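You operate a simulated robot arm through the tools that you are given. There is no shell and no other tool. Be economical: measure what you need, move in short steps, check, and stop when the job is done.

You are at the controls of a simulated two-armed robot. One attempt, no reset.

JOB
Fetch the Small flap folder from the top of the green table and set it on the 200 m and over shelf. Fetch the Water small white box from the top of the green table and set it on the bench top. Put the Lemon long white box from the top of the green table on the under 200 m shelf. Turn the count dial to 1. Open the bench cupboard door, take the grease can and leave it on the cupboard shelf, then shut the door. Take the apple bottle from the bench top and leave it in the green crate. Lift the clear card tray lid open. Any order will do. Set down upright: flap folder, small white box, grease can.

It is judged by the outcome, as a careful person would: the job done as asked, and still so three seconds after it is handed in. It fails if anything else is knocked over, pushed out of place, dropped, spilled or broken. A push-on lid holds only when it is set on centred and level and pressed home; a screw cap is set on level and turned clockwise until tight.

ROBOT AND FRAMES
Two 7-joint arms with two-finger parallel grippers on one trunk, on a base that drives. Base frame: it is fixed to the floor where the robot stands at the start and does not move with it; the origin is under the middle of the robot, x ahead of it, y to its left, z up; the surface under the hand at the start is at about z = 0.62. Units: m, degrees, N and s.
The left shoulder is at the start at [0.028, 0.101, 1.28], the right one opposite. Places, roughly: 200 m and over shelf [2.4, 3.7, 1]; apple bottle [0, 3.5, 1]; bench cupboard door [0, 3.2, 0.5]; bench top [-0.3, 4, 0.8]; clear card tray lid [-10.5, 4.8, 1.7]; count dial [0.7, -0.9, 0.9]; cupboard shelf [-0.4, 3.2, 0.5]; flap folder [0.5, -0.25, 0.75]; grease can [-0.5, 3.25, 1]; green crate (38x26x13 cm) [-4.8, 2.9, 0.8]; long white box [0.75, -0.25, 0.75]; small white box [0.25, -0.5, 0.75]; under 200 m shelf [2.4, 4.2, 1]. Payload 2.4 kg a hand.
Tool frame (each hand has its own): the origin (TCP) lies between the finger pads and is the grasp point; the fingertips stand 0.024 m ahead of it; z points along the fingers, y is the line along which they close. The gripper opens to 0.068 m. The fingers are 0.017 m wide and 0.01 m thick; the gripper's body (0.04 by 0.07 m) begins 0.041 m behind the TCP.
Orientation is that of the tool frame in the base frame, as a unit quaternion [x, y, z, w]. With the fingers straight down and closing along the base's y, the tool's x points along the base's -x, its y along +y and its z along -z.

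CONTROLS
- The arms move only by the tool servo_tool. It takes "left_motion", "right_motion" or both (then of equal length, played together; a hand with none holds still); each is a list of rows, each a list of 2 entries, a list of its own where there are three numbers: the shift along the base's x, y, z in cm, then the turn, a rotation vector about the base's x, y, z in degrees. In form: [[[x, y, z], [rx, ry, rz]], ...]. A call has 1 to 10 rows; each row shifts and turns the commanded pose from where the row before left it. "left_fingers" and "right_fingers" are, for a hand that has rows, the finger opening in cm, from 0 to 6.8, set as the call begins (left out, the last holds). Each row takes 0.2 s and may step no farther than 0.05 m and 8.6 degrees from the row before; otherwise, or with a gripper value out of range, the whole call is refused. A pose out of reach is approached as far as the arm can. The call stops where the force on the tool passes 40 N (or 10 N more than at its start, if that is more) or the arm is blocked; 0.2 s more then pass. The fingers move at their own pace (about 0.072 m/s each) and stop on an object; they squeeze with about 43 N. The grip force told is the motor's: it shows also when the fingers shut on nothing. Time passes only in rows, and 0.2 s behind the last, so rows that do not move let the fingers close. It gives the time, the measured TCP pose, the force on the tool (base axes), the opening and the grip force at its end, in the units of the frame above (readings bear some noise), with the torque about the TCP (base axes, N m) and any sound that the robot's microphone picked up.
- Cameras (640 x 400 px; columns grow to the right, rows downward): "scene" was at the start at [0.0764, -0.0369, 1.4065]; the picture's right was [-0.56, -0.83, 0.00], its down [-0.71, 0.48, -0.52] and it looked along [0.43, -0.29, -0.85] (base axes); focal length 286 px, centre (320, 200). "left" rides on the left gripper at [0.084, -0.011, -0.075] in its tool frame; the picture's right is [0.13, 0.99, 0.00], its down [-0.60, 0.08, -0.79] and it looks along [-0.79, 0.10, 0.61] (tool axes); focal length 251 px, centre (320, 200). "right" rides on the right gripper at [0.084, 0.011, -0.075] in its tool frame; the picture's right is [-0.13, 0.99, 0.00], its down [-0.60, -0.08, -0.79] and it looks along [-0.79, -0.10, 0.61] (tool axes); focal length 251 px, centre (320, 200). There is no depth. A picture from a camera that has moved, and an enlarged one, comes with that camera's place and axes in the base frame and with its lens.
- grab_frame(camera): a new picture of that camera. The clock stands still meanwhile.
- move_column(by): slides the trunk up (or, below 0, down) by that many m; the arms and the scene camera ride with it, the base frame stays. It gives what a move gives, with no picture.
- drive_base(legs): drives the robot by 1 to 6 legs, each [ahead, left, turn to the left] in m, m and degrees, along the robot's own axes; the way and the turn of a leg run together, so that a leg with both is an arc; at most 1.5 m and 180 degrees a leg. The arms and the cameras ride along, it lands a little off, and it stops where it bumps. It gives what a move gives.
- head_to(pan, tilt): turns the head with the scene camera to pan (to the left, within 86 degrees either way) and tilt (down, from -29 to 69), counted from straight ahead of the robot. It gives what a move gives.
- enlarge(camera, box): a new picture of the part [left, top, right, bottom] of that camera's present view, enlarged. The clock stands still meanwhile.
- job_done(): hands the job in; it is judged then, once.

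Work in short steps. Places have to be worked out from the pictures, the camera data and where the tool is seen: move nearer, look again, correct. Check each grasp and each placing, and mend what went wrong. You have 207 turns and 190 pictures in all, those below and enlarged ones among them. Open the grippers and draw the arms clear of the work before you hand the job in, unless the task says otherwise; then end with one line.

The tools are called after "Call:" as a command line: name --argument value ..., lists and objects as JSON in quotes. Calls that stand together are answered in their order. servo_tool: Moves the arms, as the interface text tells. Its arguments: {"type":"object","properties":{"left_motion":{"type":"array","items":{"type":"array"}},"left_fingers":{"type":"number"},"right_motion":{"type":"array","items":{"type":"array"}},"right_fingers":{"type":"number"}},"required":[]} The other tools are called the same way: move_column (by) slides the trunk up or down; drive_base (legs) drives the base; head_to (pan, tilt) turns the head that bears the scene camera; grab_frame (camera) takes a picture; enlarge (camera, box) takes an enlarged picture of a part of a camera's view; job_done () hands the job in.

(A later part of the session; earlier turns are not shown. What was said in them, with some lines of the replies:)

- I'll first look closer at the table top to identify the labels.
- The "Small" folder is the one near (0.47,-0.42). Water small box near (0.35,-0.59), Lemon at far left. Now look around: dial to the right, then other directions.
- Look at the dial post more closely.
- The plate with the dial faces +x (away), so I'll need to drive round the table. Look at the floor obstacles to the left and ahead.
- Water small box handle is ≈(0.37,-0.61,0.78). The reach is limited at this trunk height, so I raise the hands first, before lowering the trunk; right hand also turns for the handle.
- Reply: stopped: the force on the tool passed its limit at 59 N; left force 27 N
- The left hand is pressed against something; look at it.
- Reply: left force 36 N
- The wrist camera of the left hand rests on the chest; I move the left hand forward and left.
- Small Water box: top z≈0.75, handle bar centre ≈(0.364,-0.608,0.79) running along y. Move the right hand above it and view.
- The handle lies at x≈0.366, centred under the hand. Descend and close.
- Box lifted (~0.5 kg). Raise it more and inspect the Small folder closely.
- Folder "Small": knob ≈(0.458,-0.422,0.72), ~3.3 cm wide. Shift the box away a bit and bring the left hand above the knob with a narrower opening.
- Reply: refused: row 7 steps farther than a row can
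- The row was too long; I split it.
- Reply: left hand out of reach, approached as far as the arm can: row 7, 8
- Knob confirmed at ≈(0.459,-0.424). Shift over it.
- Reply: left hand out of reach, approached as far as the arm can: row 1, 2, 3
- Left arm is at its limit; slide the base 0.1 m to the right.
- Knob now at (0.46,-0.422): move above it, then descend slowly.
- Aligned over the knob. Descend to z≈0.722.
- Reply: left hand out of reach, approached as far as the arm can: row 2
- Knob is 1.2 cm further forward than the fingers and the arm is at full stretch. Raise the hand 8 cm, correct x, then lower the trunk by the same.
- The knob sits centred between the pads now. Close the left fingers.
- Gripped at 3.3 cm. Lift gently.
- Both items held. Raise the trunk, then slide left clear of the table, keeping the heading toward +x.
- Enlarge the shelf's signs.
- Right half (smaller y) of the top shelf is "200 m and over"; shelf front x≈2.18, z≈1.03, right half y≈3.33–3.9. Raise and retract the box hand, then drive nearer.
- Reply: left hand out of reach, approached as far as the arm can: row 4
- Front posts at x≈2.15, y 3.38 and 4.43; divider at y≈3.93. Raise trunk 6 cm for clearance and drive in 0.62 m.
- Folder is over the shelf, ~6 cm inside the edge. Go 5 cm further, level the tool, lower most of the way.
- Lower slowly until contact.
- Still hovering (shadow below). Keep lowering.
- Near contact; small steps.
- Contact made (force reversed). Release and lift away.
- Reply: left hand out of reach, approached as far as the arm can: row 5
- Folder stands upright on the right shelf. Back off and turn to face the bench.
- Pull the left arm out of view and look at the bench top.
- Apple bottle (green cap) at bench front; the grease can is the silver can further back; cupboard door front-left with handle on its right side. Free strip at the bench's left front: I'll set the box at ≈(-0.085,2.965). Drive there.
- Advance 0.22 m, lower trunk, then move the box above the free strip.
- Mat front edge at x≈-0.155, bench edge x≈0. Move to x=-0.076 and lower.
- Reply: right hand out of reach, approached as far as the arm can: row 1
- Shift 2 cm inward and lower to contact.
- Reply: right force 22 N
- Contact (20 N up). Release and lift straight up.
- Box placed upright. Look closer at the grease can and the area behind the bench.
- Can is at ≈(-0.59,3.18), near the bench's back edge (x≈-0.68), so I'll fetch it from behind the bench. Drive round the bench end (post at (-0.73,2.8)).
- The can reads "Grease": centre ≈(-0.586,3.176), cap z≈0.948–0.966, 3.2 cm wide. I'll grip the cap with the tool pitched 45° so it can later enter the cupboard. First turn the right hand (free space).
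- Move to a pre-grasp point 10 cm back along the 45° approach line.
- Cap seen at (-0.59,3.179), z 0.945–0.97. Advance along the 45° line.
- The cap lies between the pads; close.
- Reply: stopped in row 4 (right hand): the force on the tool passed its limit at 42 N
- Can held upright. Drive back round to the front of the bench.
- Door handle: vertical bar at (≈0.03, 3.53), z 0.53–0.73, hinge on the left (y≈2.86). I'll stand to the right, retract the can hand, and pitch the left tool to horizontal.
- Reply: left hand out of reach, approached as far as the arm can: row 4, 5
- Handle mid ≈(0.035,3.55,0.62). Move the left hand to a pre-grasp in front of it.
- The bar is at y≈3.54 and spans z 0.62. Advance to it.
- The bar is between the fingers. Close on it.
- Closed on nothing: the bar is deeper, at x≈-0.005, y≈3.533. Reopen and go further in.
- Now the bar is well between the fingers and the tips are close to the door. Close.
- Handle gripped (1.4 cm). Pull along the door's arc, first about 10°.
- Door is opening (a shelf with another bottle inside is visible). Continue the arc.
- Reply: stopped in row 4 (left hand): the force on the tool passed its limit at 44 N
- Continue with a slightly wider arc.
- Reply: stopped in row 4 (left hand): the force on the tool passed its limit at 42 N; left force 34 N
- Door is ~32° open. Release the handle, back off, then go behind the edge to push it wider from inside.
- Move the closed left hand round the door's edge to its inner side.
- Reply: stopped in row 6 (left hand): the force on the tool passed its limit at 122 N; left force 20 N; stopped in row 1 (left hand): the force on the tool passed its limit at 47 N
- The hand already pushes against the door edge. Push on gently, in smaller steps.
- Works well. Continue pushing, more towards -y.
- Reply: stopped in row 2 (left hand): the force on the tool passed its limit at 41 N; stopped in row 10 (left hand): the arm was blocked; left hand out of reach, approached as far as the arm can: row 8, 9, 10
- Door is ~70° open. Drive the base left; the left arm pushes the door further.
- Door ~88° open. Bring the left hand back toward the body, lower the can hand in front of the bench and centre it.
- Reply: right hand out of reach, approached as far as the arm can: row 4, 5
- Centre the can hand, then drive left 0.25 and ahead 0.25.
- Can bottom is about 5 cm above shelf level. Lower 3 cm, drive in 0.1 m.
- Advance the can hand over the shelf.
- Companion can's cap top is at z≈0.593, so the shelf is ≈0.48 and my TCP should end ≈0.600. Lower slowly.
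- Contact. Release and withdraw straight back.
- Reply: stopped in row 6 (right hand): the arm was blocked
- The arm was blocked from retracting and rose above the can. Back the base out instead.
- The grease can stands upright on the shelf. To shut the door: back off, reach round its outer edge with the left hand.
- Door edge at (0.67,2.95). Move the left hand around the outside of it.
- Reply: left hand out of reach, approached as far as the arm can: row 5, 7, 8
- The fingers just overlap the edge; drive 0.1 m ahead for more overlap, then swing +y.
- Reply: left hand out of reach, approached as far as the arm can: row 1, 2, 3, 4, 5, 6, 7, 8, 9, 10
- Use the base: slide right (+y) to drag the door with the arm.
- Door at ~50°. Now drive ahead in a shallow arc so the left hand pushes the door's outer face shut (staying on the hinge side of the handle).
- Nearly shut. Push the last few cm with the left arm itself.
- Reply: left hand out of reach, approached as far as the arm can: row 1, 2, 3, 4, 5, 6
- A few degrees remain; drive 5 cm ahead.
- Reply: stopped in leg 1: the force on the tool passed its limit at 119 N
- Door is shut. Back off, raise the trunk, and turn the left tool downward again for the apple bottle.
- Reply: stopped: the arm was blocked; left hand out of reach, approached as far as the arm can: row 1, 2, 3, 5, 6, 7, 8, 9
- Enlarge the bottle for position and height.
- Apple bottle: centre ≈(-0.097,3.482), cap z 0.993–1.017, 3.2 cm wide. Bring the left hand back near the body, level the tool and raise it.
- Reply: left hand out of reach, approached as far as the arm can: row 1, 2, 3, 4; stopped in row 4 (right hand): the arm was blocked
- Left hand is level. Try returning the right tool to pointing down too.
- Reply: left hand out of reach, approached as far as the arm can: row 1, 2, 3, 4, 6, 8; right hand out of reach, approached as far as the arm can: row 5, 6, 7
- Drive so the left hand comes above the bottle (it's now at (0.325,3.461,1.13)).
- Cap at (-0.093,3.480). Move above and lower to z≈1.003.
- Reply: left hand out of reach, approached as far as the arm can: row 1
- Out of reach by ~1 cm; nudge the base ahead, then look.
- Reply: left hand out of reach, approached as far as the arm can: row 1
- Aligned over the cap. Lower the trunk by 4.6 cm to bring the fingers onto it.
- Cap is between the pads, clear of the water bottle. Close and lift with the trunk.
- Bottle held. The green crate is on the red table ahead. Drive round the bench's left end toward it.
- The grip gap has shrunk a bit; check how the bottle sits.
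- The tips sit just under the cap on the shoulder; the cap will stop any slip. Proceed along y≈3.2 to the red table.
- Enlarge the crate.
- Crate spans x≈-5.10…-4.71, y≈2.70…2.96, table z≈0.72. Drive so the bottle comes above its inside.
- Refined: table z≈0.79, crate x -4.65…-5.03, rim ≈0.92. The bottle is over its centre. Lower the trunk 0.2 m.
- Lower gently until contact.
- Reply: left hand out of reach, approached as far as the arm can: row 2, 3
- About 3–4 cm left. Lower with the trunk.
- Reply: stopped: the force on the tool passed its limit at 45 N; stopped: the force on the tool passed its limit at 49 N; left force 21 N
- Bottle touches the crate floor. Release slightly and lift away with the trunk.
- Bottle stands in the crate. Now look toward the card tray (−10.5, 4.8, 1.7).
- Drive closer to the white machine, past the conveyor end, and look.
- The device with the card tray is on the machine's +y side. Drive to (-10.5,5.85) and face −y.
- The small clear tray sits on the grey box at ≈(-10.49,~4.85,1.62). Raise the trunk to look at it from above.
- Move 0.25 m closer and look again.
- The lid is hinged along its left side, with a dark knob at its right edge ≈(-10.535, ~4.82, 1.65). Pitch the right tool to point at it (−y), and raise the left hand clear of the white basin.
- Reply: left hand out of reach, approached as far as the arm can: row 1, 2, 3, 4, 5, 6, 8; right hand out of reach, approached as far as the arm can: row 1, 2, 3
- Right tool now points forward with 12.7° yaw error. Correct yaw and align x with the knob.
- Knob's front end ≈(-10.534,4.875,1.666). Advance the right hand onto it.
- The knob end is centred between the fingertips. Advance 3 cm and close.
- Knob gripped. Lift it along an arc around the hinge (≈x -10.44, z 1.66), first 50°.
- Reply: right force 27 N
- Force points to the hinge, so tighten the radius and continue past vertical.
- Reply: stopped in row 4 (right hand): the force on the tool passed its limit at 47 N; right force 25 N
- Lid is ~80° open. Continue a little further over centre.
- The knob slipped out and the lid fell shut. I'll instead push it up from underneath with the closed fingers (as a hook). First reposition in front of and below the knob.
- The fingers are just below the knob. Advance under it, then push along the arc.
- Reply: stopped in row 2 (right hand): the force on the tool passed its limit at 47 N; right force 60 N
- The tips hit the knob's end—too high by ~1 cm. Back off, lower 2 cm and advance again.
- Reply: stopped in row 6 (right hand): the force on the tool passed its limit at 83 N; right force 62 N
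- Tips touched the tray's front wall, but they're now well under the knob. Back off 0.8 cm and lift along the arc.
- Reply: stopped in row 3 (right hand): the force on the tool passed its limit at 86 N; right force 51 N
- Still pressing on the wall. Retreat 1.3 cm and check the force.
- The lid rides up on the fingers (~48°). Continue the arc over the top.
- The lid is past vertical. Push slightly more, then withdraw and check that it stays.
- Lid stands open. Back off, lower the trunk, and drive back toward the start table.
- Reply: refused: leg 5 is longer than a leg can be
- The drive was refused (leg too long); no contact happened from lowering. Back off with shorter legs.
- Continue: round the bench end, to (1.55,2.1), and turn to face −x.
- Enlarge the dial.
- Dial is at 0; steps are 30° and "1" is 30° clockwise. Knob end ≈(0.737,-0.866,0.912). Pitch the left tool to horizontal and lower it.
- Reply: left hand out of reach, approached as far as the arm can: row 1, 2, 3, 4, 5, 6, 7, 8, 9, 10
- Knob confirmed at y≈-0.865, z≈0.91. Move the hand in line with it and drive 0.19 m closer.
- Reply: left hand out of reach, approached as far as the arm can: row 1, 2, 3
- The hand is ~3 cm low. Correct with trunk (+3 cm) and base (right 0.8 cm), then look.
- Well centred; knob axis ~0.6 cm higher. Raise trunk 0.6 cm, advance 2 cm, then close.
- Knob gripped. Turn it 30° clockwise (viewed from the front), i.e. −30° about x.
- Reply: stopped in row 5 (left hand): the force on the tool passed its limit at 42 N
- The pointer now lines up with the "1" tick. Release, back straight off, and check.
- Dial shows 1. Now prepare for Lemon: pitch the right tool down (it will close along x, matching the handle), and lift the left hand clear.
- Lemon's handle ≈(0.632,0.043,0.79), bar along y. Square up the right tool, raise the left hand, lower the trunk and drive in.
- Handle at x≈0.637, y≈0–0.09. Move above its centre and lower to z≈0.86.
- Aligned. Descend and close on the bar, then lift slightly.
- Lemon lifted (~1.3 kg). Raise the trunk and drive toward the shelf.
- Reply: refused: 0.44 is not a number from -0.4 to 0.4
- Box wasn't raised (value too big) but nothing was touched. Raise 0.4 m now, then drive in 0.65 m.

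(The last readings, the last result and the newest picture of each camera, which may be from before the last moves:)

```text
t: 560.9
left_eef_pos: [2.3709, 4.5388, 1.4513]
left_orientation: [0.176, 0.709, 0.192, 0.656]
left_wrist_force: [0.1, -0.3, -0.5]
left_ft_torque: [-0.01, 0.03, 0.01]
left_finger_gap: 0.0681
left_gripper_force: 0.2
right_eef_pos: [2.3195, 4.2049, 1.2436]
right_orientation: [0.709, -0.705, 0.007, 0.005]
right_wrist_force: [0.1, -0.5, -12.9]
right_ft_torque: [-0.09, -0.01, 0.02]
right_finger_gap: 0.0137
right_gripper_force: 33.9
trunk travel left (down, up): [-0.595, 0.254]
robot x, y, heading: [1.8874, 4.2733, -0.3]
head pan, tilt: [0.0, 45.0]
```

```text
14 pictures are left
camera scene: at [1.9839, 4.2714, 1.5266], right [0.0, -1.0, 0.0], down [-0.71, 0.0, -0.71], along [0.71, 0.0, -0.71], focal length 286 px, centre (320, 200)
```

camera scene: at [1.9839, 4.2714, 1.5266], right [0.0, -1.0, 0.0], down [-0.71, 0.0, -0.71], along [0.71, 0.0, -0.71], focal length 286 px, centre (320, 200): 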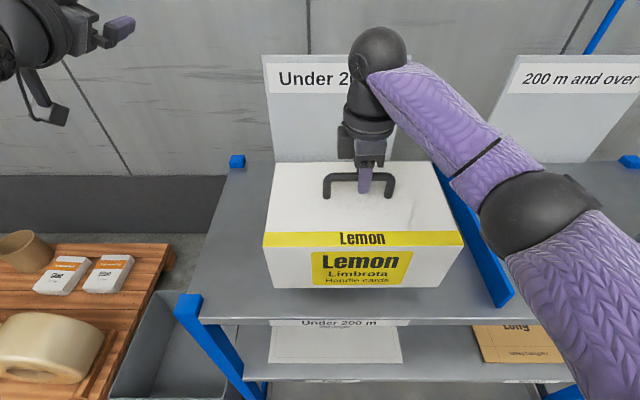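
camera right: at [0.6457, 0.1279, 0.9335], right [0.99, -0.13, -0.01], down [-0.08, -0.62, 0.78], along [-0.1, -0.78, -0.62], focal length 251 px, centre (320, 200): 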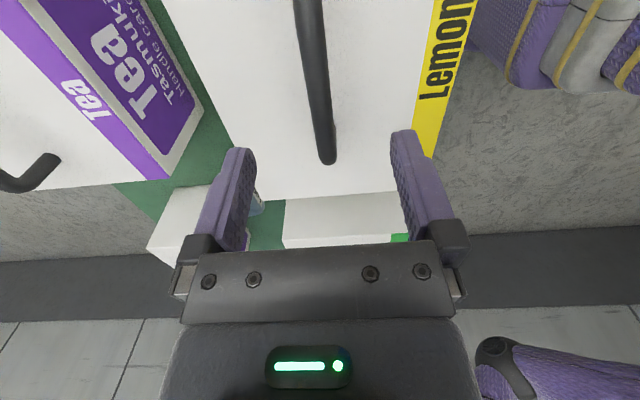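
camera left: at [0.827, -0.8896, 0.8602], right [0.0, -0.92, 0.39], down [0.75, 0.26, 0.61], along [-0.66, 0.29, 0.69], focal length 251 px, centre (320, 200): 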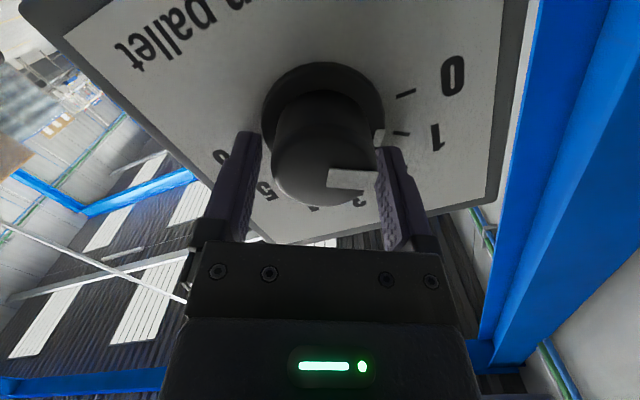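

Box is over the left half (y 4.07–4.35, front edge x≈2.23). Go 4 cm deeper and lower to contact (TCP ≈1.176).

Call:
drive_base --legs '[[0.035, 0, 0]]'

Call:
move_column --by -0.055

Call:
servo_tool --right_motion '[[[0, 0, -0.5], [0, 0, 0]], [[0, 0, -0.4], [0, 0, 0]], [[0, 0, 0], [0, 0, 0]]]'

```text
t: 561.8
left_eef_pos: [2.4071, 4.539, 1.4489]
left_orientation: [0.177, 0.709, 0.192, 0.655]
left_wrist_force: [-0.7, -0.2, 0.1]
left_ft_torque: [0.01, -0.02, 0.01]
left_finger_gap: 0.0681
left_gripper_force: 0.1
right_eef_pos: [2.3552, 4.2043, 1.2442]
right_orientation: [0.709, -0.705, 0.006, 0.005]
right_wrist_force: [0.9, -0.5, -13.7]
right_ft_torque: [-0.05, -0.02, 0.0]
right_finger_gap: 0.0136
right_gripper_force: 33.9
trunk travel left (down, up): [-0.595, 0.254]
robot x, y, heading: [1.9221, 4.2704, 0.3]
head pan, tilt: [0.0, 45.0]
```

```text
t: 562.7
left_eef_pos: [2.4037, 4.54, 1.3953]
left_orientation: [0.177, 0.709, 0.192, 0.655]
left_wrist_force: [-0.7, -0.1, 0.3]
left_ft_torque: [0.02, -0.01, 0.02]
left_finger_gap: 0.0676
left_gripper_force: 0.0
right_eef_pos: [2.3524, 4.2048, 1.1908]
right_orientation: [0.709, -0.705, 0.007, 0.005]
right_wrist_force: [-0.2, -0.3, -11.7]
right_ft_torque: [-0.06, 0.03, 0.0]
right_finger_gap: 0.0135
right_gripper_force: 33.6
trunk travel left (down, up): [-0.54, 0.309]
robot x, y, heading: [1.9244, 4.2683, 0.4]
head pan, tilt: [0.0, 45.0]
```

```text
t: 563.5
left_eef_pos: [2.404, 4.5395, 1.3953]
left_orientation: [0.178, 0.708, 0.192, 0.656]
left_wrist_force: [-0.4, 0.5, 0.8]
left_ft_torque: [0.01, 0.01, 0.01]
left_finger_gap: 0.0679
left_gripper_force: 0.0
right_eef_pos: [2.3533, 4.2044, 1.1809]
right_orientation: [0.709, -0.705, 0.006, 0.006]
right_wrist_force: [0.5, -0.1, -11.9]
right_ft_torque: [0.06, 0.05, -0.07]
right_finger_gap: 0.0137
right_gripper_force: 33.2
trunk travel left (down, up): [-0.54, 0.309]
robot x, y, heading: [1.9228, 4.2708, 0.0]
head pan, tilt: [0.0, 45.0]
```

Call:
servo_tool --right_motion '[[[0, 0, -0.3], [0, 0, 0]], [[0, 0, -0.3], [0, 0, 0]], [[0, 0, 0], [0, 0, 0]]]'

```text
t: 564.3
left_eef_pos: [2.4049, 4.539, 1.3948]
left_orientation: [0.177, 0.708, 0.193, 0.655]
left_wrist_force: [-0.4, 0.7, 0.0]
left_ft_torque: [0.03, -0.01, 0.03]
left_finger_gap: 0.0678
left_gripper_force: 0.1
right_eef_pos: [2.3535, 4.2049, 1.1748]
right_orientation: [0.709, -0.705, 0.008, 0.004]
right_wrist_force: [6.2, -2.3, 8.8]
right_ft_torque: [-0.34, -0.07, -0.18]
right_finger_gap: 0.0138
right_gripper_force: 33.8
trunk travel left (down, up): [-0.54, 0.309]
robot x, y, heading: [1.92, 4.2705, 0.1]
head pan, tilt: [0.0, 45.0]
```

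Contact (force reversed). Release, lift, and check.

Call:
servo_tool --right_motion '[[[0, 0, 0], [0, 0, 0]], [[0, 0, 0], [0, 0, 0]], [[0, 0, 0], [0, 0, 0]]]' --right_fingers 6.8

Call:
move_column --by 0.15

Call:
drive_base --legs '[[-0.5, 0, 0]]'

Call:
head_to --pan -10 --tilt 30

Call:
grab_frame --camera "scene"

```text
t: 565.1
left_eef_pos: [2.4039, 4.5398, 1.3963]
left_orientation: [0.177, 0.708, 0.192, 0.656]
left_wrist_force: [0.7, 0.7, -0.6]
left_ft_torque: [0.0, -0.02, -0.01]
left_finger_gap: 0.0681
left_gripper_force: 0.0
right_eef_pos: [2.3523, 4.2044, 1.1758]
right_orientation: [0.709, -0.705, 0.007, 0.006]
right_wrist_force: [-0.1, -0.5, 0.0]
right_ft_torque: [-0.02, 0.01, 0.02]
right_finger_gap: 0.068
right_gripper_force: 0.1
trunk travel left (down, up): [-0.54, 0.309]
robot x, y, heading: [1.9206, 4.2708, 0.2]
head pan, tilt: [0.0, 45.0]
```

```text
t: 566.9
left_eef_pos: [2.4038, 4.5403, 1.5451]
left_orientation: [0.177, 0.708, 0.192, 0.656]
left_wrist_force: [0.4, 0.8, 0.1]
left_ft_torque: [0.01, 0.01, -0.01]
left_finger_gap: 0.068
left_gripper_force: 0.0
right_eef_pos: [2.3528, 4.2057, 1.3261]
right_orientation: [0.709, -0.705, 0.006, 0.005]
right_wrist_force: [0.6, -1.0, 0.0]
right_ft_torque: [0.0, 0.01, -0.01]
right_finger_gap: 0.0679
right_gripper_force: 0.0
trunk travel left (down, up): [-0.69, 0.159]
robot x, y, heading: [1.9236, 4.2688, 0.2]
head pan, tilt: [0.0, 45.0]
```

```text
t: 569.8
left_eef_pos: [1.9007, 4.539, 1.5469]
left_orientation: [0.175, 0.708, 0.192, 0.656]
left_wrist_force: [0.1, -0.5, -0.2]
left_ft_torque: [-0.01, 0.0, 0.0]
left_finger_gap: 0.068
left_gripper_force: 0.0
right_eef_pos: [1.8511, 4.2039, 1.3261]
right_orientation: [0.709, -0.705, 0.006, 0.005]
right_wrist_force: [-0.2, -0.4, -0.3]
right_ft_torque: [-0.01, 0.02, 0.04]
right_finger_gap: 0.068
right_gripper_force: 0.0
trunk travel left (down, up): [-0.69, 0.159]
robot x, y, heading: [1.4178, 4.2695, 0.3]
head pan, tilt: [0.0, 45.0]
```

```text
t: 570.6
left_eef_pos: [1.9019, 4.5391, 1.5461]
left_orientation: [0.177, 0.708, 0.193, 0.656]
left_wrist_force: [-0.6, -0.2, 0.1]
left_ft_torque: [0.0, -0.02, 0.02]
left_finger_gap: 0.0678
left_gripper_force: 0.1
right_eef_pos: [1.8507, 4.204, 1.3259]
right_orientation: [0.709, -0.706, 0.006, 0.004]
right_wrist_force: [0.6, 0.4, -0.9]
right_ft_torque: [0.05, 0.03, 0.01]
right_finger_gap: 0.0678
right_gripper_force: 0.0
trunk travel left (down, up): [-0.69, 0.159]
robot x, y, heading: [1.4213, 4.2708, -0.0]
head pan, tilt: [-10.0, 30.0]
```

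```text
13 pictures are left
camera scene: at [1.5201, 4.2551, 1.6442], right [-0.17, -0.99, 0.0], down [-0.49, 0.09, -0.87], along [0.85, -0.15, -0.5], focal length 286 px, centre (320, 200)
```

scene: 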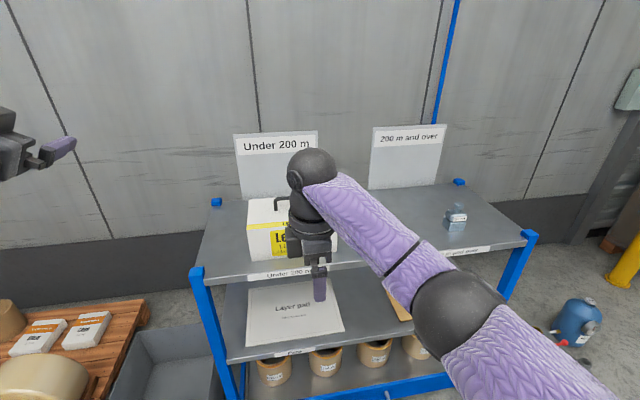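

Lemon is on the "Under 200 m" half and the folder stands on the other. Final check of the bench and door: turn around and look.

Call:
drive_base --legs '[[-0.2, 0, 0], [0, 0, 90], [0, 0, 90]]'

Call:
head_to --pan 30 --tilt 30

Call:
grab_frame --camera "scene"

```text
t: 579.8
left_eef_pos: [0.7317, 4.0113, 1.546]
left_orientation: [0.706, -0.186, -0.658, 0.182]
left_wrist_force: [0.4, -0.5, 0.7]
left_ft_torque: [-0.01, 0.0, -0.04]
left_finger_gap: 0.0679
left_gripper_force: 0.2
right_eef_pos: [0.7915, 4.3468, 1.3254]
right_orientation: [0.714, 0.7, 0.005, -0.006]
right_wrist_force: [0.8, 0.0, -0.3]
right_ft_torque: [0.0, 0.0, -0.01]
right_finger_gap: 0.0679
right_gripper_force: 0.1
trunk travel left (down, up): [-0.69, 0.159]
robot x, y, heading: [1.222, 4.2702, 178.3]
head pan, tilt: [-10.0, 30.0]
```

```text
t: 580.9
left_eef_pos: [0.7317, 4.0114, 1.5454]
left_orientation: [0.706, -0.186, -0.658, 0.183]
left_wrist_force: [-0.1, 0.1, -0.4]
left_ft_torque: [0.0, 0.02, 0.03]
left_finger_gap: 0.0682
left_gripper_force: 0.0
right_eef_pos: [0.7917, 4.3448, 1.3258]
right_orientation: [0.715, 0.699, 0.006, -0.006]
right_wrist_force: [1.5, 0.0, -0.5]
right_ft_torque: [-0.03, 0.0, 0.01]
right_finger_gap: 0.068
right_gripper_force: 0.0
trunk travel left (down, up): [-0.69, 0.159]
robot x, y, heading: [1.2194, 4.2698, 178.5]
head pan, tilt: [30.0, 30.0]
```

```text
12 pictures are left
camera scene: at [1.128, 4.2273, 1.6443], right [-0.48, 0.88, 0.0], down [0.44, 0.24, -0.87], along [-0.76, -0.41, -0.5], focal length 286 px, centre (320, 200)
```

scene: 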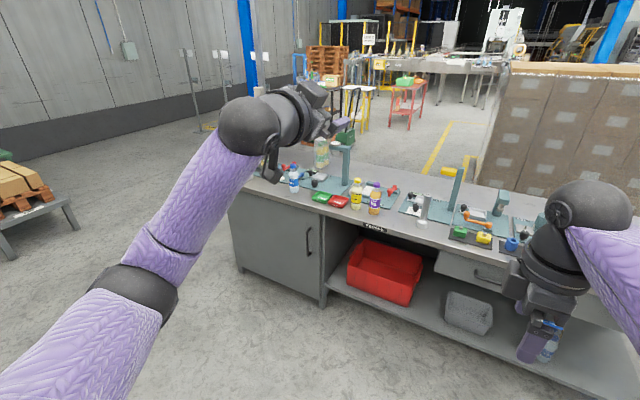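

The cupboard door is shut, the bench is in order, and both grippers are open and clear, so I'm handing the job in.

Call:
job_done

```text
The job is handed in.
```

All seven tasks are done and the job is handed in: the Small folder is on the 200 m and over shelf, the small Water box on the bench top and the Lemon box on the under 200 m shelf; the dial is at 1, the grease can is on the cupboard shelf with the door shut, the apple bottle is in the green crate, and the tray lid is open (my first try slipped and it fell shut, and my fingertips then pressed hard on the tray's front wall, though it still looked in place afterwards).
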